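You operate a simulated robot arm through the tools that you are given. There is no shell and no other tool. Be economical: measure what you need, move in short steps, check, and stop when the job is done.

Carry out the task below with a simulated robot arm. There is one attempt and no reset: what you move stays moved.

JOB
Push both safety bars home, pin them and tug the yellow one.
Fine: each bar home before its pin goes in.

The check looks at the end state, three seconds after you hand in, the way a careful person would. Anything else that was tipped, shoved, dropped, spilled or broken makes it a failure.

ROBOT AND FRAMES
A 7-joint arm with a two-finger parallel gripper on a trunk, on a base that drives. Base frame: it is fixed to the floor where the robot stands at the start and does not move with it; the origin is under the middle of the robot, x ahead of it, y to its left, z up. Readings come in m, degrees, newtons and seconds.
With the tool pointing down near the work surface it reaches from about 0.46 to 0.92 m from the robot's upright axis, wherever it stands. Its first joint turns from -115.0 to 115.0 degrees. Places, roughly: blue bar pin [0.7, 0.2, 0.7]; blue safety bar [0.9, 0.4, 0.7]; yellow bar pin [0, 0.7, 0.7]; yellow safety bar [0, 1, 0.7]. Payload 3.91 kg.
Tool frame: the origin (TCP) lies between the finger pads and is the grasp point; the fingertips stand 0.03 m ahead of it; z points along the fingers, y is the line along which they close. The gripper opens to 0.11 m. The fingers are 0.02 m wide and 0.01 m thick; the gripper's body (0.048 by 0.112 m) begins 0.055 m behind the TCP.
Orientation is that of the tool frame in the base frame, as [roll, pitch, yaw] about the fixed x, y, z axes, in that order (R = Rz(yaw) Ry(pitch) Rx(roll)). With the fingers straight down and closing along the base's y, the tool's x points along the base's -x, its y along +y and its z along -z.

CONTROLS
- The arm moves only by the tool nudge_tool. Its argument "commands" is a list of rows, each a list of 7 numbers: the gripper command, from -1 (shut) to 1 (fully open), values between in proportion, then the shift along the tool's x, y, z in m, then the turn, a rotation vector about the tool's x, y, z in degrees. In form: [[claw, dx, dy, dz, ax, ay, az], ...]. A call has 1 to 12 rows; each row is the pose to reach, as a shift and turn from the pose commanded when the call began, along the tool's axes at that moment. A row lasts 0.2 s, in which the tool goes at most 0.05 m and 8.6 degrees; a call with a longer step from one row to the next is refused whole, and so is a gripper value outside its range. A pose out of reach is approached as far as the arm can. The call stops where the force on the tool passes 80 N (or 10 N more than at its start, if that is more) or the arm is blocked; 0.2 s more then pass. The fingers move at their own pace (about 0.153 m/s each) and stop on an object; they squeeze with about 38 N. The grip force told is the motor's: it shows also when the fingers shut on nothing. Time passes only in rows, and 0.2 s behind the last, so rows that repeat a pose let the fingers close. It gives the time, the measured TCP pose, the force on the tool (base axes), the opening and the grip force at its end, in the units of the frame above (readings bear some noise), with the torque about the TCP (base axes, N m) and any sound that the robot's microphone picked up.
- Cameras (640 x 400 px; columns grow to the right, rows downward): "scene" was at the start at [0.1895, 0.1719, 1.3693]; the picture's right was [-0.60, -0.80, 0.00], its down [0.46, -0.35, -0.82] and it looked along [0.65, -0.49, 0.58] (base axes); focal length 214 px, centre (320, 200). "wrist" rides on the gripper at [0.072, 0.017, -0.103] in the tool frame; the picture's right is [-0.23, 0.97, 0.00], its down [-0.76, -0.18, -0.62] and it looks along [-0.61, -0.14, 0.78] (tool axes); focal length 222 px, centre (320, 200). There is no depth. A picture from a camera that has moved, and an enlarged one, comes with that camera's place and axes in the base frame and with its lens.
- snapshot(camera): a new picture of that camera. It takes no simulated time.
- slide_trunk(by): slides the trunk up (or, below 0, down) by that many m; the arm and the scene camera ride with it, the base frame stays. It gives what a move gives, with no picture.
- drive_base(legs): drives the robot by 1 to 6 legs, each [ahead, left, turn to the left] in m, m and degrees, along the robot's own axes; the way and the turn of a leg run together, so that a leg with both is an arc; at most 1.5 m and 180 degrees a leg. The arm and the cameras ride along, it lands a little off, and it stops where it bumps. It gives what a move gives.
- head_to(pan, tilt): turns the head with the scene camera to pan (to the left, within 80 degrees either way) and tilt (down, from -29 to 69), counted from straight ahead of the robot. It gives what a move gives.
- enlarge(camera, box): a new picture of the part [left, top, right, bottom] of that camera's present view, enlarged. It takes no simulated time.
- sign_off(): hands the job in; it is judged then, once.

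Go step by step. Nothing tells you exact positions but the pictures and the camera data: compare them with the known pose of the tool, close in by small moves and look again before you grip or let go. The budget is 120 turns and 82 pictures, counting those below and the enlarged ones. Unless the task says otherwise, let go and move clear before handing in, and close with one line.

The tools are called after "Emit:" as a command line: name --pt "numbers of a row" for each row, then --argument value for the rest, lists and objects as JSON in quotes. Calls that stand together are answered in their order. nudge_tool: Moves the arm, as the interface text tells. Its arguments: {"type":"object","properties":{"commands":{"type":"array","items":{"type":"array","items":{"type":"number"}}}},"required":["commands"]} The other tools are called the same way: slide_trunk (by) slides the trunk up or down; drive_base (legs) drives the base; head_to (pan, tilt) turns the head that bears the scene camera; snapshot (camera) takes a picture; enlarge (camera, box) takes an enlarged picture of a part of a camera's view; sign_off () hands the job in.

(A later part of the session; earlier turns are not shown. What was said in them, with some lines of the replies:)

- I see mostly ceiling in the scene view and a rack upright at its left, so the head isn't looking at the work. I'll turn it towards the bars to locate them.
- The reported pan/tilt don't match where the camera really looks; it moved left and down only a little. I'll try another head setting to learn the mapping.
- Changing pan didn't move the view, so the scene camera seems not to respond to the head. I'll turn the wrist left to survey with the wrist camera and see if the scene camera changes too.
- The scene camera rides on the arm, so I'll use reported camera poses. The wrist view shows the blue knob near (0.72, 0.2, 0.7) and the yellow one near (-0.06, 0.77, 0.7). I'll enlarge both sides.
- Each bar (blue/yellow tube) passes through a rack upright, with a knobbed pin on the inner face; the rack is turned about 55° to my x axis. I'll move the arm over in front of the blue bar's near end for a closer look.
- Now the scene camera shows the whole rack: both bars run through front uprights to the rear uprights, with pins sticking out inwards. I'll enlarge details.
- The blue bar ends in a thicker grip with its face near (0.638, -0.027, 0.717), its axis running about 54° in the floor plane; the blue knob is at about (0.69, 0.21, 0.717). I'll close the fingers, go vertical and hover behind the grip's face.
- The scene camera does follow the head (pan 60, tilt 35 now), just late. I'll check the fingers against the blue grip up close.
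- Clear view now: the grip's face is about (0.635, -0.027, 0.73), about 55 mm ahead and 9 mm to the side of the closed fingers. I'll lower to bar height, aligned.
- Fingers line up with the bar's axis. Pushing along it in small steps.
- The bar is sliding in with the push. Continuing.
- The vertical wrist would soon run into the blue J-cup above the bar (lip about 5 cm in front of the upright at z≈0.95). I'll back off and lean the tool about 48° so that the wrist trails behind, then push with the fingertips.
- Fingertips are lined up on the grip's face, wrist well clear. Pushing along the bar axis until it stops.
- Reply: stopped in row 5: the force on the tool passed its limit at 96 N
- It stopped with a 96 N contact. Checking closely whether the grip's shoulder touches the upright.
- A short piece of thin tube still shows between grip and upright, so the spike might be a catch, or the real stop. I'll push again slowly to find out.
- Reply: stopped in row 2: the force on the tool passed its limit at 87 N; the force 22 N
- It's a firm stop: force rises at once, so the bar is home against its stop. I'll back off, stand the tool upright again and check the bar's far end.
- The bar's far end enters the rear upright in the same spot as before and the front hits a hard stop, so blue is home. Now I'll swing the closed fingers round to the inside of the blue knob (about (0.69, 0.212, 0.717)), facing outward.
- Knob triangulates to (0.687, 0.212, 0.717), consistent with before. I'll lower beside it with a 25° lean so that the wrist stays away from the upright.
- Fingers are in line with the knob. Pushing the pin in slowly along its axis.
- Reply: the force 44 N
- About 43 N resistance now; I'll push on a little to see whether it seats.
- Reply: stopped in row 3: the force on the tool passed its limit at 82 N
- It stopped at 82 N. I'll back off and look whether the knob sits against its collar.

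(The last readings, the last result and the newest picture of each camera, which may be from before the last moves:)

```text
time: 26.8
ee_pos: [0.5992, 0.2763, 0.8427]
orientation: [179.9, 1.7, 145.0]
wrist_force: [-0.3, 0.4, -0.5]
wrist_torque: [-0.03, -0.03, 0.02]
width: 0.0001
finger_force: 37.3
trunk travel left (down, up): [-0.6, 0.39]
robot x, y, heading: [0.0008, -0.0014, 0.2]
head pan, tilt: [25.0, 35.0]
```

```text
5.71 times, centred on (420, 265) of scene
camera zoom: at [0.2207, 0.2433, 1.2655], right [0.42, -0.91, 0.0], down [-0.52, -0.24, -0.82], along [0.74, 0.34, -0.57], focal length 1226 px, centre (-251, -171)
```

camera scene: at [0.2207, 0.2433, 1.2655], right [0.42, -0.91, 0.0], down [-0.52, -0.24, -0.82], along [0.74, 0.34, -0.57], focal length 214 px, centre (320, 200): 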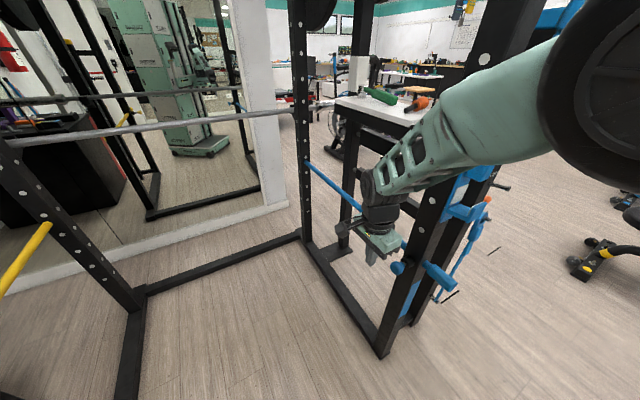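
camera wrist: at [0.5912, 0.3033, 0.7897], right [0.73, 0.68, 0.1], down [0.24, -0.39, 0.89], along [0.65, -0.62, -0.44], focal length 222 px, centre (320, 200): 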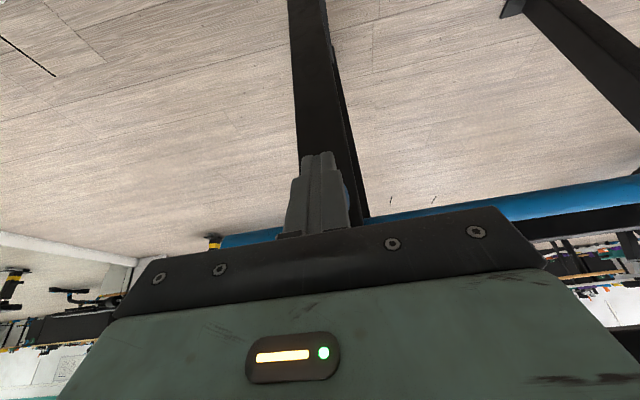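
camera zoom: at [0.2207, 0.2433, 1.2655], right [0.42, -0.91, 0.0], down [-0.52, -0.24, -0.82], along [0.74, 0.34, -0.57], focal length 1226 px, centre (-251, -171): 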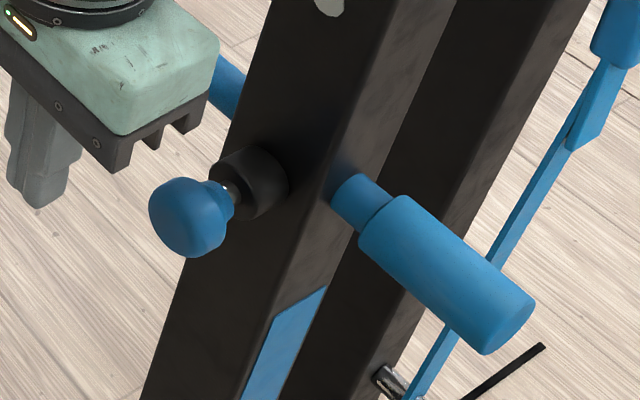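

The blue pin now sits down at its collar. For yellow (knob at about (-0.044, 0.744, 0.718)) the arm would be at its first joint's limit, so I'll retract the arm and turn the base left.

Emit:
nudge_tool --pt "-1 0.008 -0.033 -0.022 0 0 0" --pt "-1 0.016 -0.066 -0.045 0 0 0" --pt "-1 0.025 -0.099 -0.067 0 0 0" --pt "-1 0.033 -0.132 -0.09 0 0 0" --pt "-1 0.041 -0.165 -0.112 0 0 0" --pt "-1 0.05 -0.198 -0.135 0 0 0" --pt "-1 0.058 -0.231 -0.157 0 0 0"

Emit:
head_to --pan 80 --tilt 50

Emit:
snapshot --camera "scene"

```text
time: 28.4
ee_pos: [0.4153, 0.1218, 0.9983]
orientation: [179.9, 1.8, 144.9]
wrist_force: [0.5, 0.0, -0.1]
wrist_torque: [-0.05, 0.04, 0.01]
width: 0.0
finger_force: 37.9
trunk travel left (down, up): [-0.6, 0.39]
robot x, y, heading: [-0.0066, 0.0053, -0.1]
head pan, tilt: [25.0, 35.0]
```

```text
time: 29.6
ee_pos: [0.4165, 0.123, 0.9976]
orientation: [179.9, 1.8, 144.9]
wrist_force: [-1.0, -0.3, -0.1]
wrist_torque: [0.0, 0.03, -0.02]
width: 0.0
finger_force: 37.5
trunk travel left (down, up): [-0.6, 0.39]
robot x, y, heading: [-0.0026, -0.0016, -0.3]
head pan, tilt: [80.0, 50.0]
```

```text
41 pictures are left
camera scene: at [0.1545, 0.2816, 1.244], right [0.98, -0.18, 0.0], down [-0.14, -0.75, -0.64], along [0.11, 0.63, -0.77], focal length 214 px, centre (320, 200)
```

scene: 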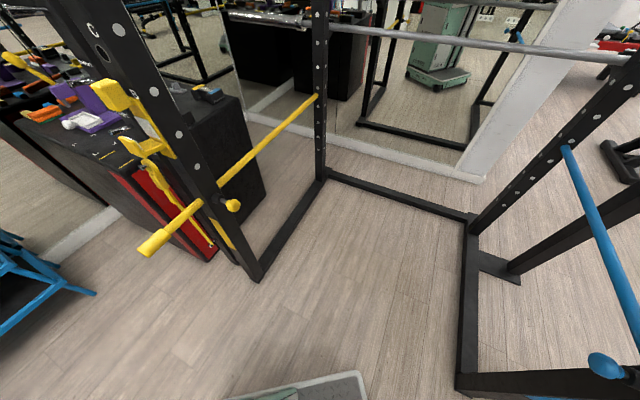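

Yellow grip's face is near (-0.26, 0.63, 0.72). There's room for the base to turn; turning left 70°.

Emit:
drive_base --legs '[[0, 0, 35], [0, 0, 35]]'

Emit:
head_to --pan 45 --tilt 50

Emit:
snapshot --camera "scene"

```text
time: 33.4
ee_pos: [0.0249, 0.4347, 0.9963]
orientation: [179.8, 1.8, -145.1]
wrist_force: [1.4, -0.2, 0.6]
wrist_torque: [0.03, 0.02, -0.01]
width: 0.0002
finger_force: 38.1
trunk travel left (down, up): [-0.6, 0.39]
robot x, y, heading: [-0.001, -0.0013, 69.6]
head pan, tilt: [80.0, 50.0]
```

```text
time: 34.4
ee_pos: [0.0253, 0.4331, 0.9957]
orientation: [179.9, 1.8, -145.1]
wrist_force: [-0.7, 0.6, -0.2]
wrist_torque: [0.04, -0.09, 0.01]
width: 0.0
finger_force: 37.3
trunk travel left (down, up): [-0.6, 0.39]
robot x, y, heading: [0.0028, -0.0001, 70.1]
head pan, tilt: [45.0, 50.0]
```

```text
40 pictures are left
camera scene: at [-0.1774, 0.2749, 1.244], right [0.91, 0.42, 0.0], down [0.32, -0.69, -0.64], along [-0.27, 0.58, -0.77], focal length 214 px, centre (320, 200)
```

scene: 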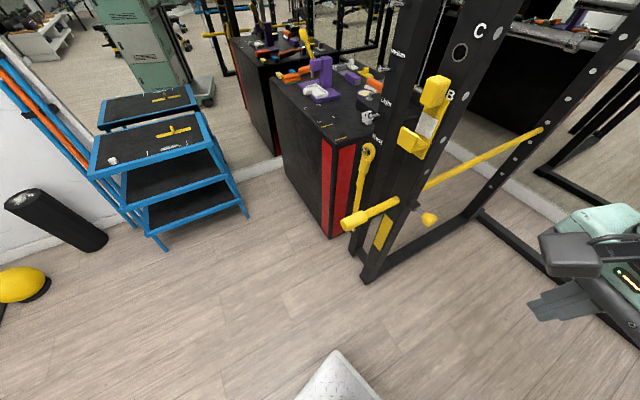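

Yellow face confirmed at (-0.257, 0.629, 0.72). I'll carry the tool over in front of it and align it with the bar axis.

Emit:
nudge_tool --pt "-1 0.022 0.038 0.006 0 0 -3" --pt "-1 0.044 0.076 0.012 0 0 -6" --pt "-1 0.067 0.113 0.018 0 0 -9" --pt "-1 0.089 0.151 0.025 0 0 -12" --pt "-1 0.111 0.189 0.031 0 0 -15" --pt "-1 0.133 0.227 0.037 0 0 -18" --pt "-1 0.156 0.264 0.043 0 0 -19" --pt "-1 0.178 0.302 0.05 0 0 -19"

Emit:
snapshot --camera "scene"

```text
time: 36.2
ee_pos: [-0.2924, 0.5816, 0.9411]
orientation: [-179.7, 1.7, -126.1]
wrist_force: [0.3, -0.6, 0.7]
wrist_torque: [-0.01, 0.0, -0.01]
width: 0.0
finger_force: 37.6
trunk travel left (down, up): [-0.6, 0.39]
robot x, y, heading: [-0.0027, 0.0009, 70.0]
head pan, tilt: [45.0, 50.0]
```

```text
39 pictures are left
camera scene: at [-0.1769, 0.2748, 1.2441], right [0.91, 0.42, 0.0], down [0.32, -0.7, -0.64], along [-0.27, 0.58, -0.77], focal length 214 px, centre (320, 200)
```

scene: 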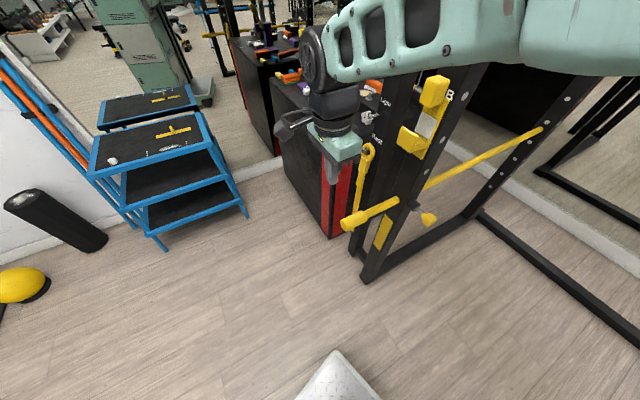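

Now leaning the tool and lowering to bar height.

Emit:
nudge_tool --pt "-1 0.01 0 0.03 0 -8 0" --pt "-1 0.01 0 0.06 0 -16 0" --pt "-1 0.01 0 0.09 0 -24 0" --pt "-1 0.01 0 0.125 0 -32 0" --pt "-1 0.01 0 0.16 0 -40 0" --pt "-1 0.005 0 0.198 0 -46 0"

Emit:
snapshot --camera "scene"

Emit:
snapshot --camera "wrist"

```text
time: 37.6
ee_pos: [-0.2915, 0.5808, 0.7438]
orientation: [-179.5, 47.8, -125.6]
wrist_force: [-0.8, -1.2, 0.1]
wrist_torque: [-0.01, 0.0, -0.01]
width: 0.0
finger_force: 38.0
trunk travel left (down, up): [-0.6, 0.39]
robot x, y, heading: [-0.0022, 0.0005, 69.8]
head pan, tilt: [45.0, 50.0]
```

```text
38 pictures are left
camera scene: at [-0.1774, 0.2744, 1.2442], right [0.91, 0.42, 0.0], down [0.32, -0.69, -0.64], along [-0.27, 0.58, -0.77], focal length 214 px, centre (320, 200)
```

scene: 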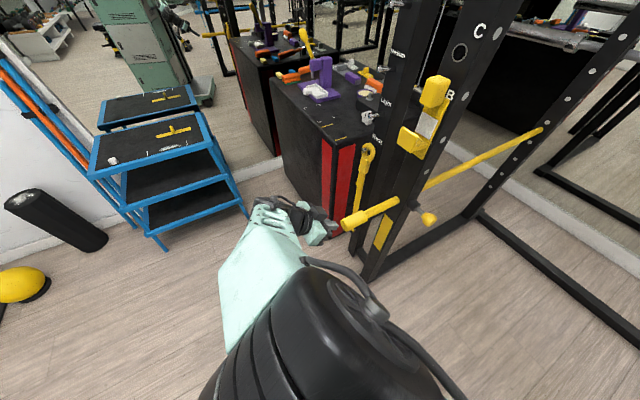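

```text
37 pictures are left
camera wrist: at [-0.3785, 0.4882, 0.7584], right [-0.7, 0.7, 0.16], down [0.17, -0.06, 0.98], along [0.7, 0.71, -0.07], focal length 222 px, centre (320, 200)
```

wrist: 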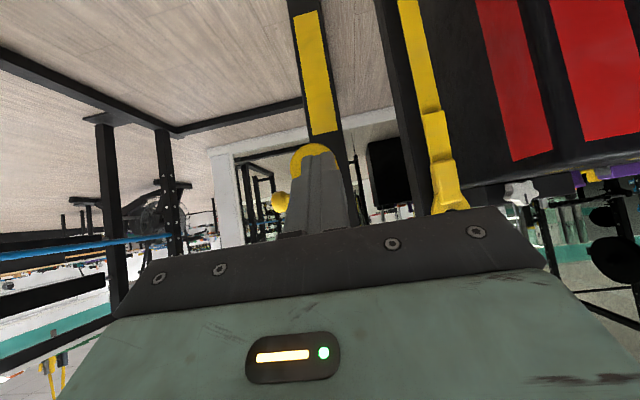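

Aligned, with fingertips within a few mm of the face's centre. Pushing along the axis.

Emit:
nudge_tool --pt "-1 -0.008 -0.004 0.0089 0 0 0" --pt "-1 -0.0161 -0.006 0.0178 0 0 0" --pt "-1 -0.0228 -0.006 0.0252 0 0 0" --pt "-1 -0.0288 -0.006 0.0318 0 0 0" --pt "-1 -0.0348 -0.006 0.0385 0 0 0" --pt "-1 -0.0409 -0.006 0.0451 0 0 0" --pt "-1 -0.0469 -0.006 0.0518 0 0 0" --pt "-1 -0.0529 -0.006 0.0585 0 0 0" --pt "-1 -0.059 -0.006 0.0651 0 0 0"

Emit:
snapshot --camera "scene"

```text
time: 39.6
ee_pos: [-0.2327, 0.6484, 0.7425]
orientation: [-179.3, 47.6, -125.6]
wrist_force: [-0.7, -1.4, 0.8]
wrist_torque: [-0.03, -0.01, 0.02]
width: 0.0
finger_force: 37.7
trunk travel left (down, up): [-0.6, 0.39]
robot x, y, heading: [-0.0006, 0.0008, 69.3]
head pan, tilt: [45.0, 50.0]
```

```text
36 pictures are left
camera scene: at [-0.1775, 0.2748, 1.2439], right [0.91, 0.42, 0.0], down [0.32, -0.7, -0.64], along [-0.27, 0.58, -0.77], focal length 214 px, centre (320, 200)
```

scene: 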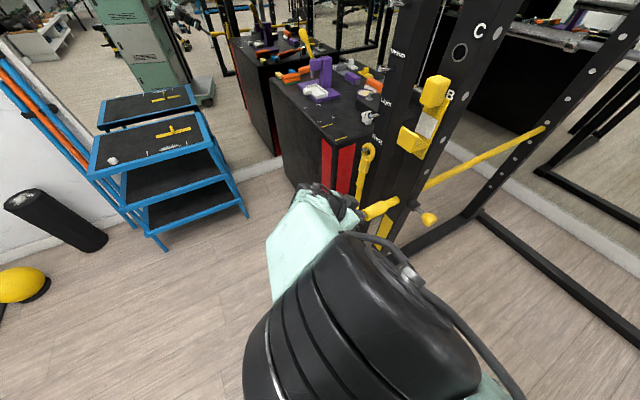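

Sliding in well. Continuing with smaller steps.

Emit:
nudge_tool --pt "-1 -0.0047 0 0.0052 0 0 0" --pt "-1 -0.0094 0 0.0104 0 0 0" --pt "-1 -0.0141 0 0.0155 0 0 0" --pt "-1 -0.0188 0 0.0207 0 0 0" --pt "-1 -0.0235 0 0.0259 0 0 0" --pt "-1 -0.0282 0 0.0311 0 0 0" --pt "-1 -0.0329 0 0.0363 0 0 0" --pt "-1 -0.0376 0 0.0414 0 0 0"

Emit:
enlarge --camera "scene" --box '[340, 160, 460, 250]'

```text
time: 41.1
ee_pos: [-0.2158, 0.6766, 0.7421]
orientation: [-179.4, 47.0, -125.3]
wrist_force: [-4.9, -6.5, 5.9]
wrist_torque: [0.03, -0.03, -0.04]
width: 0.0002
finger_force: 37.9
trunk travel left (down, up): [-0.6, 0.39]
robot x, y, heading: [-0.001, -0.0061, 70.0]
head pan, tilt: [45.0, 50.0]
stopped in row 7: the force on the tool passed its limit at 88 N (the readings are from after the stop); the commanded pose is now the measured one
```

```text
4.44 times, centred on (400, 205) of scene
camera zoom: at [-0.178, 0.2732, 1.2439], right [0.91, 0.42, 0.0], down [0.32, -0.69, -0.64], along [-0.27, 0.58, -0.77], focal length 953 px, centre (-36, 178)
```

zoom: 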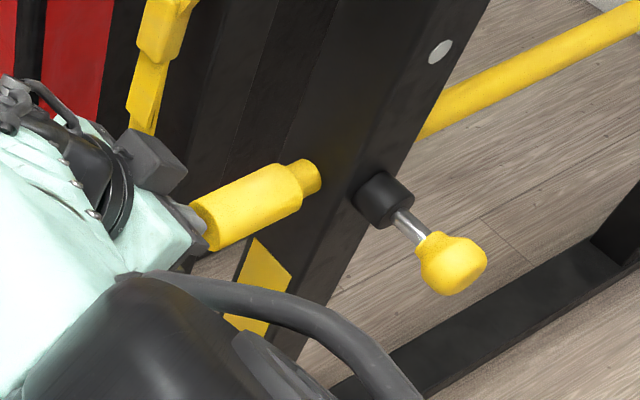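

Yellow stops with the same 2 cm left as blue. One slow confirming push, then back off and upright the tool.

Emit:
nudge_tool --pt "-1 -0.0026 0 0.003 0 0 0" --pt "-1 -0.0052 0 0.006 0 0 0" --pt "-1 -0.0078 0 0.009 0 0 0" --pt "-1 -0.0104 0 0.012 0 0 0" --pt "-1 -0.013 0 0.015 0 0 0"

Emit:
nudge_tool --pt "-1 0.02 0 -0.0225 0 0 0" --pt "-1 0.04 0 -0.045 0 0 0" --pt "-1 0.015 0 -0.068 0 8 0" --pt "-1 -0.009 0 -0.09 0 16 0" --pt "-1 -0.033 0 -0.113 0 24 0" --pt "-1 -0.057 0 -0.136 0 32 0" --pt "-1 -0.057 0 -0.136 0 40 0" --pt "-1 -0.057 0 -0.136 0 46.8 0"

Emit:
enlarge --camera "scene" --box '[340, 160, 460, 250]'

```text
time: 42.0
ee_pos: [-0.2169, 0.6768, 0.7404]
orientation: [-179.4, 46.4, -125.0]
wrist_force: [-4.7, -8.7, 6.1]
wrist_torque: [0.03, -0.1, -0.08]
width: 0.0
finger_force: 38.0
trunk travel left (down, up): [-0.6, 0.39]
robot x, y, heading: [-0.0039, -0.0006, 70.1]
head pan, tilt: [45.0, 50.0]
stopped in row 3: the force on the tool passed its limit at 84 N (the readings are from after the stop); the commanded pose is now the measured one
```

```text
time: 43.8
ee_pos: [-0.251, 0.6299, 0.8749]
orientation: [-179.5, -0.5, -125.4]
wrist_force: [0.2, -0.2, 0.6]
wrist_torque: [-0.01, -0.02, -0.02]
width: 0.0
finger_force: 37.6
trunk travel left (down, up): [-0.6, 0.39]
robot x, y, heading: [-0.0006, -0.004, 70.0]
head pan, tilt: [45.0, 50.0]
```

```text
4.44 times, centred on (400, 205) of scene
camera zoom: at [-0.1784, 0.2725, 1.244], right [0.91, 0.42, 0.0], down [0.32, -0.69, -0.64], along [-0.27, 0.58, -0.77], focal length 953 px, centre (-36, 178)
```

zoom: 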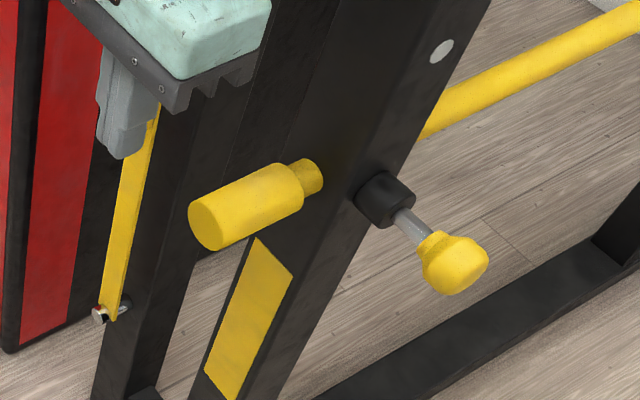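

Yellow is home too (same position twice). Now round to the inside of the yellow knob, facing outward.

Emit:
nudge_tool --pt "-1 0.005 -0.0445 0 0 0 -8.1" --pt "-1 0.01 -0.089 0 0 0 -16.2" --pt "-1 0.0154 -0.1336 0 0 0 -24.4" --pt "-1 -0.0245 -0.152 0 0 0 -32.5" --pt "-1 -0.0644 -0.17 0 0 0 -40.6" --pt "-1 -0.1043 -0.188 0 0 0 -48.8" --pt "-1 -0.144 -0.207 0 0 0 -56.9" --pt "-1 -0.184 -0.225 0 0 0 -65" --pt "-1 -0.184 -0.225 0 0 0 -73" --pt "-1 -0.184 -0.225 0 0 0 -81" --pt "-1 -0.184 -0.225 0 0 0 -89.4"

Emit:
snapshot --camera "wrist"

Emit:
snapshot --camera "scene"

```text
time: 46.1
ee_pos: [0.0391, 0.6487, 0.8751]
orientation: [179.6, -0.5, -36.0]
wrist_force: [0.1, -0.2, -0.1]
wrist_torque: [0.0, -0.01, -0.01]
width: 0.0001
finger_force: 37.6
trunk travel left (down, up): [-0.6, 0.39]
robot x, y, heading: [0.0009, -0.0028, 70.1]
head pan, tilt: [45.0, 50.0]
```

```text
33 pictures are left
camera wrist: at [0.0879, 0.5927, 0.9789], right [-0.76, -0.65, 0.0], down [-0.51, 0.6, 0.62], along [-0.4, 0.46, -0.79], focal length 222 px, centre (320, 200)
```

wrist: 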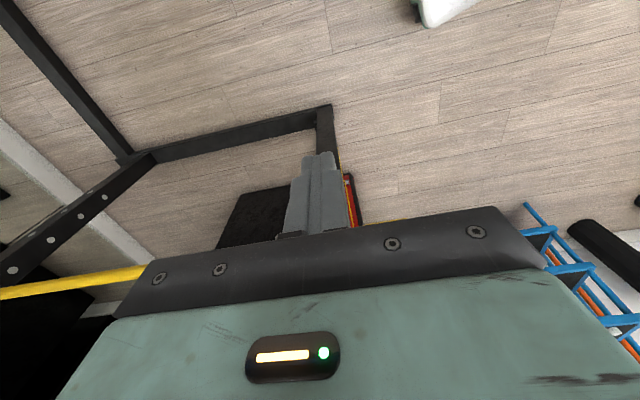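

```text
32 pictures are left
camera scene: at [-0.1782, 0.2727, 1.244], right [0.91, 0.42, 0.0], down [0.32, -0.69, -0.64], along [-0.27, 0.58, -0.77], focal length 214 px, centre (320, 200)
```

scene: 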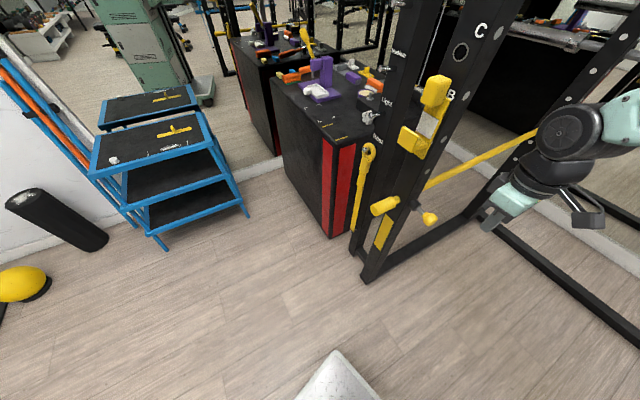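

Lowering beside the yellow knob with a 26° lean.

Emit:
nudge_tool --pt "-1 0 -0.009 0.03 0 -8 0" --pt "-1 0 -0.018 0.065 0 -16 0" --pt "-1 -0.01 -0.028 0.1 0 -24 0" --pt "-1 -0.03 -0.028 0.143 0 -26 0" --pt "-1 -0.055 -0.028 0.143 0 -26 0"

Emit:
enlarge --camera "scene" --box '[370, 150, 530, 270]'

Emit:
snapshot --camera "wrist"

```text
time: 47.4
ee_pos: [0.0133, 0.7022, 0.7327]
orientation: [179.8, 25.4, -36.2]
wrist_force: [0.1, -0.1, 0.2]
wrist_torque: [0.03, 0.01, 0.02]
width: 0.0
finger_force: 38.1
trunk travel left (down, up): [-0.6, 0.39]
robot x, y, heading: [-0.0022, -0.003, 69.7]
head pan, tilt: [45.0, 50.0]
```

```text
3.33 times, centred on (450, 210) of scene
camera zoom: at [-0.1779, 0.2727, 1.244], right [0.91, 0.42, 0.0], down [0.32, -0.69, -0.64], along [-0.27, 0.58, -0.77], focal length 715 px, centre (-113, 167)
```

zoom: 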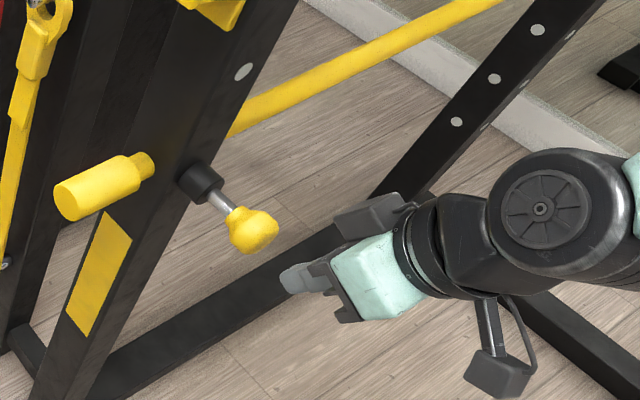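

```text
30 pictures are left
camera wrist: at [0.0918, 0.6228, 0.7928], right [-0.74, -0.66, 0.1], down [-0.23, 0.39, 0.89], along [-0.63, 0.64, -0.44], focal length 222 px, centre (320, 200)
```

wrist: 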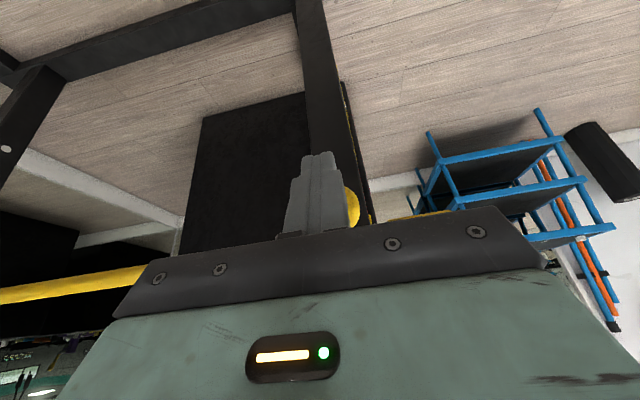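

Aligned as for blue. Pushing the yellow pin in.

Emit:
nudge_tool --pt "-1 -0.0054 0 0.0026 0 0 0" --pt "-1 -0.0108 0 0.0052 0 0 0" --pt "-1 -0.0162 0 0.0077 0 0 0" --pt "-1 -0.0217 0 0.0103 0 0 0" --pt "-1 -0.0271 0 0.0129 0 0 0" --pt "-1 -0.0325 0 0.0154 0 0 0" --pt "-1 -0.0379 0 0.018 0 0 0" --pt "-1 -0.0434 0 0.0206 0 0 0" --pt "-1 -0.0488 0 0.0231 0 0 0" --pt "-1 -0.0542 0 0.0257 0 0 0"

Emit:
enlarge --camera "scene" --box '[370, 150, 530, 270]'

```text
time: 49.6
ee_pos: [-0.0225, 0.7305, 0.7243]
orientation: [179.2, 23.8, -36.8]
wrist_force: [5.8, -3.8, -2.9]
wrist_torque: [-0.12, -0.2, 0.05]
width: 0.0
finger_force: 37.8
trunk travel left (down, up): [-0.6, 0.39]
robot x, y, heading: [-0.0052, -0.0035, 69.6]
head pan, tilt: [45.0, 50.0]
stopped in row 10: the force on the tool passed its limit at 83 N (the readings are from after the stop); the commanded pose is now the measured one
```

```text
3.33 times, centred on (450, 210) of scene
camera zoom: at [-0.1767, 0.2723, 1.2436], right [0.91, 0.42, 0.0], down [0.32, -0.7, -0.64], along [-0.27, 0.58, -0.77], focal length 715 px, centre (-113, 167)
```

zoom: 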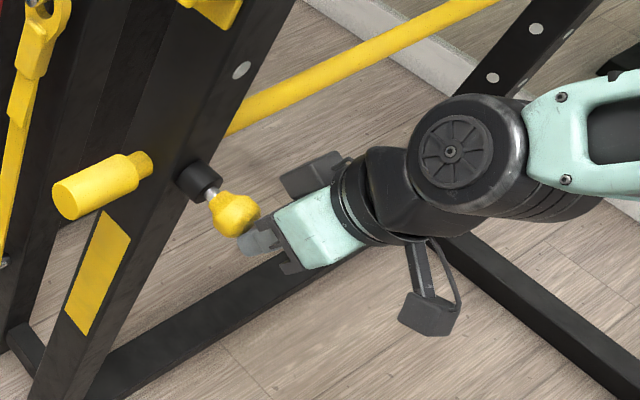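

Stopped at 83 N. Checking the remaining shaft closely.

Emit:
enlarge --camera "scene" --box '[390, 170, 460, 230]'

Emit:
nudge_tool --pt "-1 -0.0036 0 0.0016 0 0 0" --pt "-1 -0.0073 0 0.0032 0 0 0" --pt "-1 -0.0109 0 0.0048 0 0 0" --pt "-1 -0.0145 0 0.0065 0 0 0"

Emit:
enlarge --camera "scene" --box '[390, 170, 460, 230]'

```text
6.67 times, centred on (425, 200) of scene
camera zoom: at [-0.1767, 0.2723, 1.2436], right [0.91, 0.42, 0.0], down [0.32, -0.7, -0.64], along [-0.27, 0.58, -0.77], focal length 1430 px, centre (-380, 200)
```

zoom: 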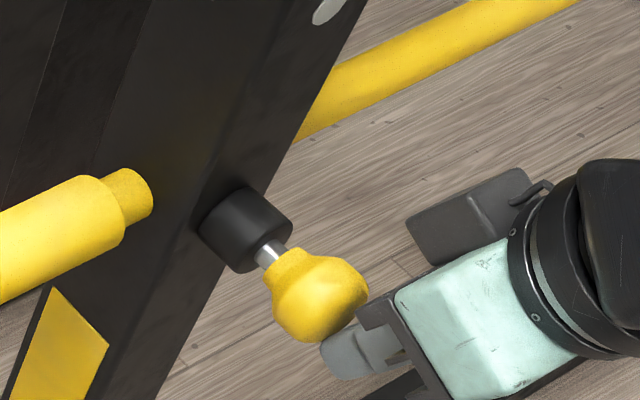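

```text
time: 50.6
ee_pos: [-0.0253, 0.7351, 0.7206]
orientation: [178.9, 22.4, -36.9]
wrist_force: [59.5, -45.4, -3.9]
wrist_torque: [-0.58, -1.08, 0.1]
width: 0.0001
finger_force: 37.4
trunk travel left (down, up): [-0.6, 0.39]
robot x, y, heading: [-0.0028, -0.0012, 69.9]
head pan, tilt: [45.0, 50.0]
```

```text
6.67 times, centred on (425, 200) of scene
camera zoom: at [-0.1745, 0.2709, 1.2445], right [0.91, 0.42, 0.0], down [0.32, -0.69, -0.64], along [-0.27, 0.58, -0.77], focal length 1430 px, centre (-380, 200)
```

zoom: 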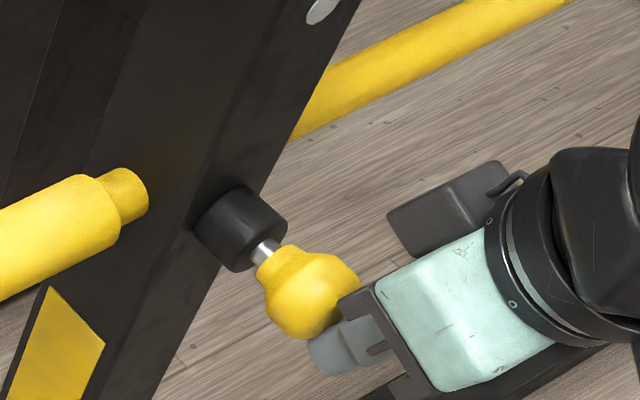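

The pin holds firm at 75 N with about the same travel as blue's (≈21 mm), so it's seated. I'll retreat and lift away.

Emit:
nudge_tool --pt "-1 0.042 0 -0.017 0 0 0" --pt "-1 0.074 0 -0.03 0 0 0" --pt "-1 0.077 0.01 -0.075 0 8 0" --pt "-1 0.062 0.02 -0.112 0 16 0" --pt "-1 0.047 0.03 -0.149 0 22.4 0" --pt "-1 0.036 0.03 -0.182 0 22.4 0"

Emit:
enlarge --camera "scene" --box '[360, 170, 460, 240]'

```text
time: 52.0
ee_pos: [0.0308, 0.6562, 0.8791]
orientation: [179.3, 1.4, -36.5]
wrist_force: [0.7, -0.5, -0.4]
wrist_torque: [0.04, -0.01, -0.02]
width: 0.0
finger_force: 37.7
trunk travel left (down, up): [-0.6, 0.39]
robot x, y, heading: [-0.0023, -0.0023, 70.0]
head pan, tilt: [45.0, 50.0]
```

```text
5.71 times, centred on (410, 205) of scene
camera zoom: at [-0.177, 0.2725, 1.2438], right [0.91, 0.42, 0.0], down [0.32, -0.7, -0.64], along [-0.27, 0.58, -0.77], focal length 1226 px, centre (-194, 171)
```

zoom: 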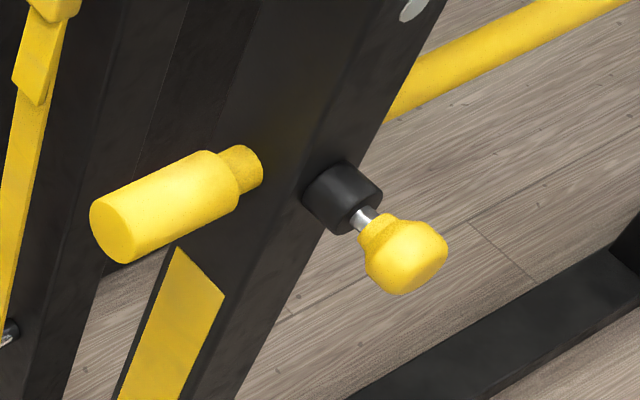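

Both pin and bar stay put. Now back round to the yellow grip for the tug, opening the fingers partly.

Emit:
nudge_tool --pt "-1 -0.015 0.04 0 0 0 8.1" --pt "-1 -0.03 0.08 0 0 0 16.2" --pt "-1 -0.046 0.12 0 0 0 24.4" --pt "-1 -0.061 0.16 0 0 0 32.5" --pt "-1 -0.076 0.2 0 0 0 40.6" --pt "0.4 -0.111 0.216 0 0 0 48.8" --pt "0.4 -0.146 0.233 0 0 0 56.9" --pt "0.4 -0.18 0.249 0 0 0 65" --pt "0.4 -0.215 0.265 0 0 0 73" --pt "0.4 -0.215 0.265 0 0 0 81" --pt "0.4 -0.215 0.265 0 0 0 89.5"

Emit:
nudge_tool --pt "0.4 0 0 0.02 0 -8 0" --pt "0.4 0 0 0.04 0 -16 0" --pt "0.4 0 0 0.06 0 -24 0" --pt "0.4 0 0 0.08 0 -32 0" --pt "0.4 0 0 0.09 0 -40 0" --pt "0.4 0 0 0.09 0 -48 0"

Emit:
snapshot --camera "wrist"

```text
time: 54.4
ee_pos: [-0.2982, 0.5709, 0.8863]
orientation: [178.5, -0.8, -126.1]
wrist_force: [-0.3, -0.9, 0.4]
wrist_torque: [0.02, 0.01, 0.0]
width: 0.0772
finger_force: 0.1
trunk travel left (down, up): [-0.6, 0.39]
robot x, y, heading: [-0.0002, -0.0047, 70.1]
head pan, tilt: [45.0, 50.0]
```

```text
time: 56.0
ee_pos: [-0.2443, 0.5942, 0.7836]
orientation: [-177.2, 48.7, -129.5]
wrist_force: [0.1, -0.9, -0.1]
wrist_torque: [0.0, 0.03, 0.04]
width: 0.0768
finger_force: 0.0
trunk travel left (down, up): [-0.6, 0.39]
robot x, y, heading: [-0.0015, -0.0052, 69.9]
head pan, tilt: [45.0, 50.0]
stopped in row 6: the arm was blocked; the commanded pose is now the measured one
```

```text
25 pictures are left
camera wrist: at [-0.3395, 0.5104, 0.7965], right [-0.63, 0.76, 0.14], down [0.13, -0.07, 0.99], along [0.76, 0.64, -0.06], focal length 222 px, centre (320, 200)
```

wrist: 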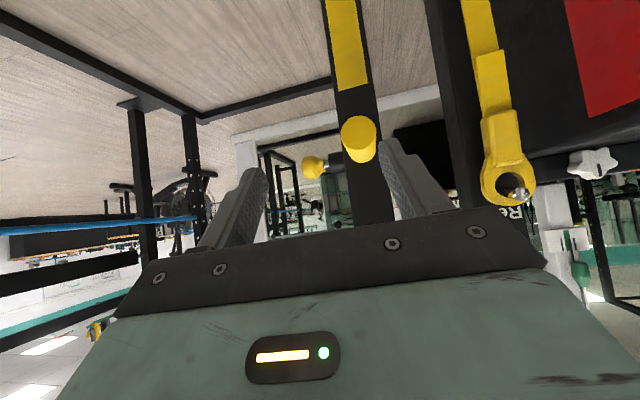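

The arm was blocked in its last step, with the tool itself untouched; checking what it was with the scene camera.

Emit:
snapshot --camera "scene"

```text
24 pictures are left
camera scene: at [-0.1771, 0.2722, 1.244], right [0.91, 0.42, 0.0], down [0.32, -0.7, -0.64], along [-0.27, 0.58, -0.77], focal length 214 px, centre (320, 200)
```

scene: 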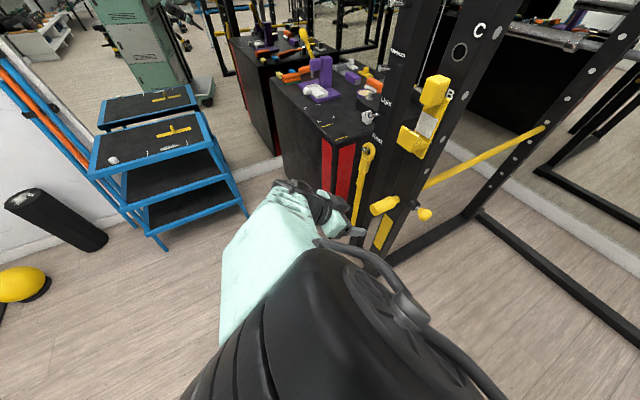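

Nothing is touched out there, so it was likely a joint limit. Grip's face now at about (-0.19, 0.70, 0.72); I'll align sideways first with the fingers straddling.

Emit:
nudge_tool --pt "0.4 -0.016 0.012 0.02 0 0 0" --pt "0.4 -0.033 0.024 0.042 0 0 0" --pt "0.4 -0.049 0.035 0.065 0 0 0"

Emit:
snapshot --camera "wrist"

Emit:
enlarge --camera "scene" --box '[320, 140, 460, 240]'

```text
time: 56.8
ee_pos: [-0.2291, 0.6789, 0.7823]
orientation: [-179.0, 48.3, -129.9]
wrist_force: [-0.4, -0.9, 0.4]
wrist_torque: [0.02, -0.04, 0.01]
width: 0.0768
finger_force: 0.0
trunk travel left (down, up): [-0.6, 0.39]
robot x, y, heading: [0.0008, -0.0071, 70.0]
head pan, tilt: [45.0, 50.0]
```

```text
23 pictures are left
camera wrist: at [-0.3235, 0.5947, 0.7965], right [-0.64, 0.75, 0.16], down [0.15, -0.08, 0.98], along [0.75, 0.66, -0.07], focal length 222 px, centre (320, 200)
```

wrist: 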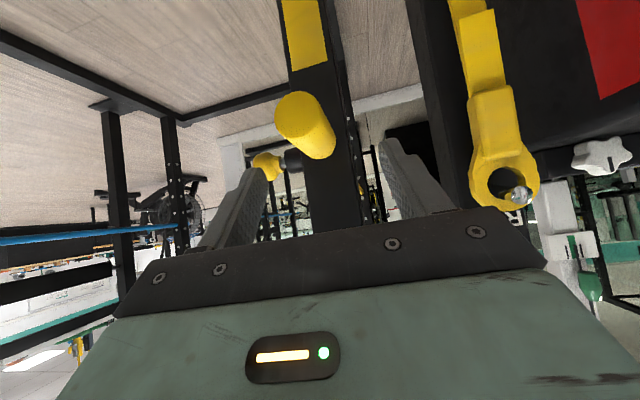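

```text
4.00 times, centred on (390, 190) of scene
camera zoom: at [-0.1771, 0.2722, 1.244], right [0.91, 0.42, 0.0], down [0.32, -0.69, -0.64], along [-0.27, 0.58, -0.77], focal length 858 px, centre (40, 240)
```

zoom: 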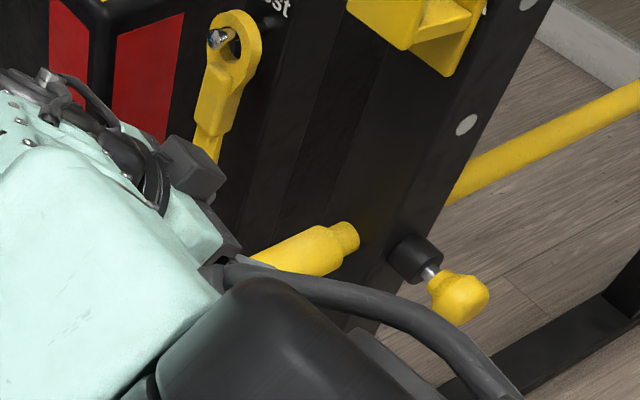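

Lined up: about 9 cm along the tool axis and 9 mm sideways to the grip's middle. Moving in.

Emit:
nudge_tool --pt "0.4 0 -0.009 0.015 0 0 0" --pt "0.4 0.001 -0.009 0.035 0 0 0" --pt "0.4 0.001 -0.009 0.055 0 0 0" --pt "0.4 0.001 -0.009 0.073 0 0 0" --pt "0.4 0.001 -0.009 0.087 0 0 0"

Emit:
snapshot --camera "wrist"

```text
time: 58.0
ee_pos: [-0.179, 0.7208, 0.7242]
orientation: [-179.1, 48.4, -130.0]
wrist_force: [0.5, 0.2, 0.6]
wrist_torque: [0.02, 0.02, 0.02]
width: 0.0768
finger_force: 0.0
trunk travel left (down, up): [-0.6, 0.39]
robot x, y, heading: [-0.0027, -0.0039, 70.0]
head pan, tilt: [45.0, 50.0]
```

```text
21 pictures are left
camera wrist: at [-0.2735, 0.6368, 0.7375], right [-0.64, 0.75, 0.16], down [0.15, -0.08, 0.99], along [0.75, 0.66, -0.07], focal length 222 px, centre (320, 200)
```

wrist: 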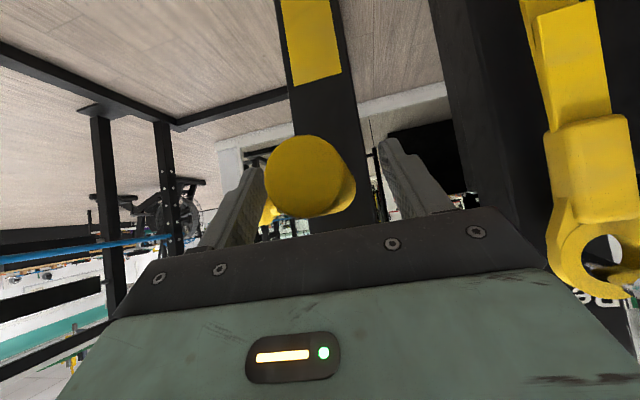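

The grip is between the fingers. Closing on it.

Emit:
nudge_tool --pt "0 0 0 0 0 0 0" --pt "-0.4 0 0 0 0 0 0" --pt "-1 0 0 0 0 0 0" --pt "-1 0 0 0 0 0 0"

```text
time: 59.0
ee_pos: [-0.1791, 0.7212, 0.723]
orientation: [-178.9, 48.4, -129.9]
wrist_force: [3.4, -1.1, -0.8]
wrist_torque: [-0.13, -0.07, 1.47]
width: 0.0401
finger_force: 44.9
trunk travel left (down, up): [-0.6, 0.39]
robot x, y, heading: [-0.0013, -0.0017, 69.9]
head pan, tilt: [45.0, 50.0]
```

Gripped (40 mm). Now a measured tug outward along the bar's axis.

Emit:
nudge_tool --pt "-1 0.002 -0.0002 -0.0022 0 0 0" --pt "-1 0.004 -0.0005 -0.0045 0 0 0" --pt "-1 0.006 -0.0007 -0.0067 0 0 0" --pt "-1 0.008 -0.001 -0.0089 0 0 0"

Emit:
enlarge --camera "scene" --box '[340, 160, 460, 240]'

```text
time: 60.0
ee_pos: [-0.1814, 0.7181, 0.7244]
orientation: [-179.1, 48.6, -130.2]
wrist_force: [16.8, 64.1, -13.6]
wrist_torque: [-0.09, -0.07, 1.26]
width: 0.0408
finger_force: 44.9
trunk travel left (down, up): [-0.6, 0.39]
robot x, y, heading: [0.0002, -0.0028, 69.9]
head pan, tilt: [45.0, 50.0]
```

```text
5.00 times, centred on (400, 200) of scene
camera zoom: at [-0.1764, 0.2755, 1.2433], right [0.91, 0.42, 0.0], down [0.32, -0.7, -0.64], along [-0.27, 0.58, -0.77], focal length 1072 px, centre (-80, 200)
```

zoom: 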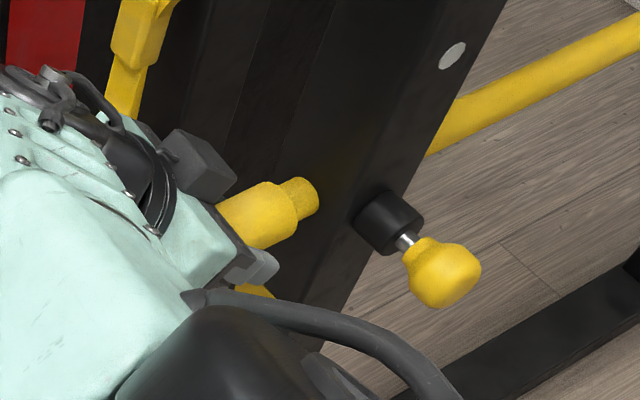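

The bar holds: about 66 N of pull and no slide. Easing off and releasing, then withdrawing the way I came.

Emit:
nudge_tool --pt "-1 -0.004 0.0005 0.0045 0 0 0" --pt "-1 -0.007 0.0009 0.008 0 0 0" --pt "0.4 -0.007 0.0009 0.008 0 0 0" --pt "0.4 -0.007 0.0009 0.008 0 0 0"

Emit:
nudge_tool --pt "0.4 0 0 -0.02 0 0 0" --pt "0.4 0 0 -0.05 0 0 0" --pt "0.4 0 0 -0.085 0 0 0" --pt "0.4 0.03 -0.01 -0.12 0 0 0" --pt "0.4 0.055 -0.025 -0.15 0 0 0"

Emit:
snapshot --camera "wrist"

```text
time: 61.0
ee_pos: [-0.182, 0.7196, 0.7239]
orientation: [-179.1, 48.2, -130.0]
wrist_force: [0.3, -0.9, -0.2]
wrist_torque: [-0.01, 0.0, -0.02]
width: 0.077
finger_force: 0.1
trunk travel left (down, up): [-0.6, 0.39]
robot x, y, heading: [-0.0036, -0.004, 70.0]
head pan, tilt: [45.0, 50.0]
```

```text
time: 62.4
ee_pos: [-0.2249, 0.6132, 0.7761]
orientation: [-177.3, 49.1, -132.3]
wrist_force: [-0.7, 0.0, 0.2]
wrist_torque: [0.02, 0.03, 0.02]
width: 0.0769
finger_force: 0.1
trunk travel left (down, up): [-0.6, 0.39]
robot x, y, heading: [-0.0022, -0.0028, 69.7]
head pan, tilt: [45.0, 50.0]
stopped in row 5: the arm was blocked; the commanded pose is now the measured one
```

```text
19 pictures are left
camera wrist: at [-0.3249, 0.5349, 0.7866], right [-0.6, 0.79, 0.14], down [0.12, -0.08, 0.99], along [0.79, 0.61, -0.05], focal length 222 px, centre (320, 200)
```

wrist: 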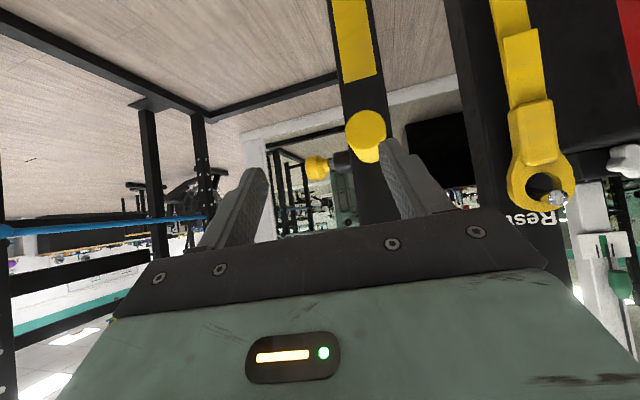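

Clear of the bar. Standing the tool up and lifting, then I'll look at both sides one last time.

Emit:
nudge_tool --pt "0.4 0.01 0 -0.03 0 8 0" --pt "0.4 -0.01 0 -0.055 0 16 0" --pt "0.4 -0.035 0 -0.08 0 24 0" --pt "0.4 -0.06 0 -0.105 0 32 0" --pt "0.4 -0.087 0 -0.128 0 40 0" --pt "0.4 -0.087 0 -0.128 0 48 0"

Emit:
snapshot --camera "scene"

Emit:
head_to --pan -50 --tilt 45

Emit:
snapshot --camera "scene"

```text
time: 63.8
ee_pos: [-0.2631, 0.5847, 0.9295]
orientation: [-179.0, 0.8, -133.5]
wrist_force: [-2.5, -1.5, 3.9]
wrist_torque: [0.19, -0.21, 0.03]
width: 0.0774
finger_force: 0.1
trunk travel left (down, up): [-0.6, 0.39]
robot x, y, heading: [-0.0026, -0.002, 69.9]
head pan, tilt: [45.0, 50.0]
```

```text
18 pictures are left
camera scene: at [-0.1684, 0.2813, 1.2524], right [0.96, 0.3, 0.0], down [0.2, -0.66, -0.72], along [-0.21, 0.69, -0.69], focal length 214 px, centre (320, 200)
```

scene: 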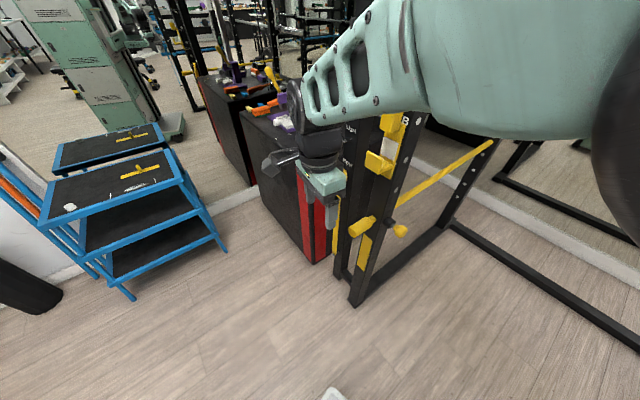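

```text
time: 65.5
ee_pos: [-0.2577, 0.5909, 0.9277]
orientation: [-178.7, 1.1, -134.2]
wrist_force: [-0.6, -0.5, 0.1]
wrist_torque: [0.02, 0.01, 0.03]
width: 0.0771
finger_force: 0.0
trunk travel left (down, up): [-0.6, 0.39]
robot x, y, heading: [-0.0005, -0.0011, 69.8]
head pan, tilt: [-50.0, 45.0]
```

```text
17 pictures are left
camera scene: at [-0.0723, 0.2372, 1.2485], right [0.43, -0.9, 0.0], down [-0.66, -0.31, -0.69], along [0.62, 0.3, -0.73], focal length 214 px, centre (320, 200)
```

scene: 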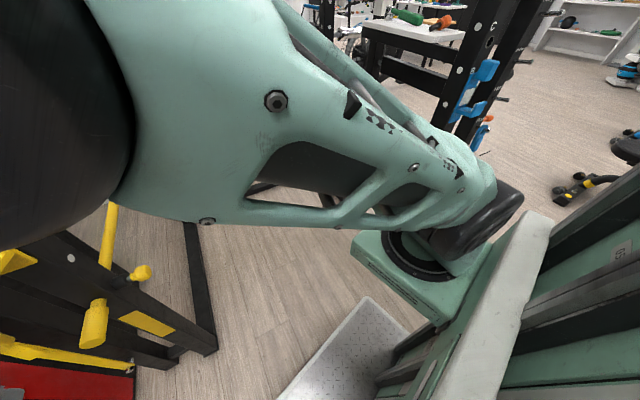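

The arm is close to my head and hides the blue side; I'll bring it back to the middle and look again.

Emit:
nudge_tool --pt "0.4 -0.012 -0.044 -0.01 0 0 0" --pt "0.4 -0.025 -0.087 -0.02 0 0 0" --pt "0.4 -0.037 -0.131 -0.03 0 0 0" --pt "0.4 -0.05 -0.175 -0.04 0 0 0" --pt "0.4 -0.062 -0.219 -0.05 0 0 0" --pt "0.4 -0.075 -0.262 -0.06 0 0 0" --pt "0.4 -0.087 -0.306 -0.07 0 0 0"

Emit:
snapshot --camera "scene"

```text
time: 67.1
ee_pos: [0.0192, 0.4394, 1.0051]
orientation: [-178.6, 1.1, -134.0]
wrist_force: [-0.3, 0.1, -0.3]
wrist_torque: [-0.02, -0.02, 0.0]
width: 0.0772
finger_force: 0.0
trunk travel left (down, up): [-0.6, 0.39]
robot x, y, heading: [-0.0023, -0.0002, 69.9]
head pan, tilt: [-50.0, 45.0]
```

```text
16 pictures are left
camera scene: at [-0.0684, 0.2306, 1.2508], right [0.34, -0.94, 0.0], down [-0.66, -0.24, -0.71], along [0.67, 0.24, -0.71], focal length 214 px, centre (320, 200)
```

scene: 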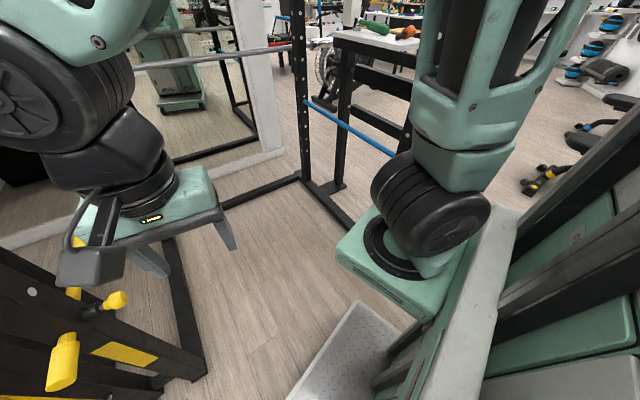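

The arm's shoulder hides the blue side; I'll turn the base back to look at blue (same clear sweep as before).

Emit:
drive_base --legs '[[0, 0, -35], [0, 0, -35]]'

Emit:
head_to --pan 10 --tilt 45

Emit:
snapshot --camera "scene"

```text
time: 70.8
ee_pos: [0.4217, 0.126, 1.005]
orientation: [-178.6, 0.9, 155.9]
wrist_force: [0.4, -0.1, 0.0]
wrist_torque: [-0.01, 0.01, 0.04]
width: 0.0767
finger_force: 0.1
trunk travel left (down, up): [-0.6, 0.39]
robot x, y, heading: [0.0045, -0.002, -0.5]
head pan, tilt: [-50.0, 45.0]
```

```text
time: 72.1
ee_pos: [0.4223, 0.1262, 1.0041]
orientation: [-178.6, 0.9, 155.8]
wrist_force: [0.2, 0.4, -0.3]
wrist_torque: [-0.03, 0.02, -0.01]
width: 0.077
finger_force: 0.0
trunk travel left (down, up): [-0.6, 0.39]
robot x, y, heading: [-0.0044, -0.0033, -0.5]
head pan, tilt: [10.0, 45.0]
```

```text
15 pictures are left
camera scene: at [0.2227, 0.2161, 1.2509], right [0.17, -0.99, 0.0], down [-0.7, -0.12, -0.71], along [0.7, 0.12, -0.71], focal length 214 px, centre (320, 200)
```

scene: 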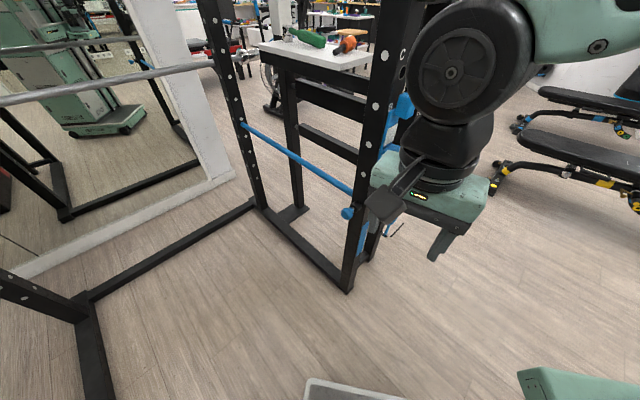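

The gripper hides the blue knob; shifting it aside to the right.

Emit:
nudge_tool --pt "0.4 -0.018 -0.041 0 0 0 0" --pt "0.4 -0.036 -0.082 0 0 0 0" --pt "0.4 -0.055 -0.124 0 0 0 0" --pt "0.4 -0.073 -0.165 0 0 0 0" --pt "0.4 -0.09 -0.2 0 0 0 0"

Emit:
enlarge --camera "scene" --box '[300, 160, 420, 250]'

```text
time: 73.3
ee_pos: [0.4227, -0.0938, 1.0118]
orientation: [-178.5, 1.0, 155.8]
wrist_force: [-0.5, 0.2, 0.4]
wrist_torque: [0.02, 0.03, 0.01]
width: 0.077
finger_force: 0.0
trunk travel left (down, up): [-0.6, 0.39]
robot x, y, heading: [-0.0013, -0.0024, -0.4]
head pan, tilt: [10.0, 45.0]
```

```text
4.44 times, centred on (360, 205) of scene
camera zoom: at [0.2228, 0.216, 1.2509], right [0.17, -0.99, 0.0], down [-0.7, -0.12, -0.71], along [0.7, 0.12, -0.71], focal length 953 px, centre (142, 178)
```

zoom: 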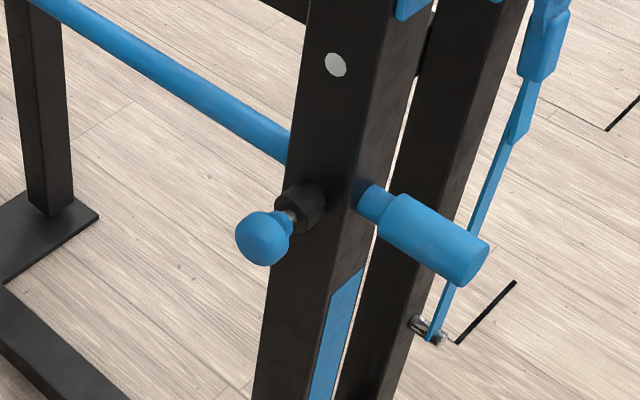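

Blue looks just like the yellow side that held its tug: same grip position and the same short bit of shaft at the knob. The arm is clear, so I'm handing in.

Emit:
sign_off

```text
The job is handed in.
```

Both safety bars were pushed home and then pinned, and the yellow bar held a tug of about 66 N without sliding; I didn't tug blue, but its grip and pin sit the same way as yellow's.
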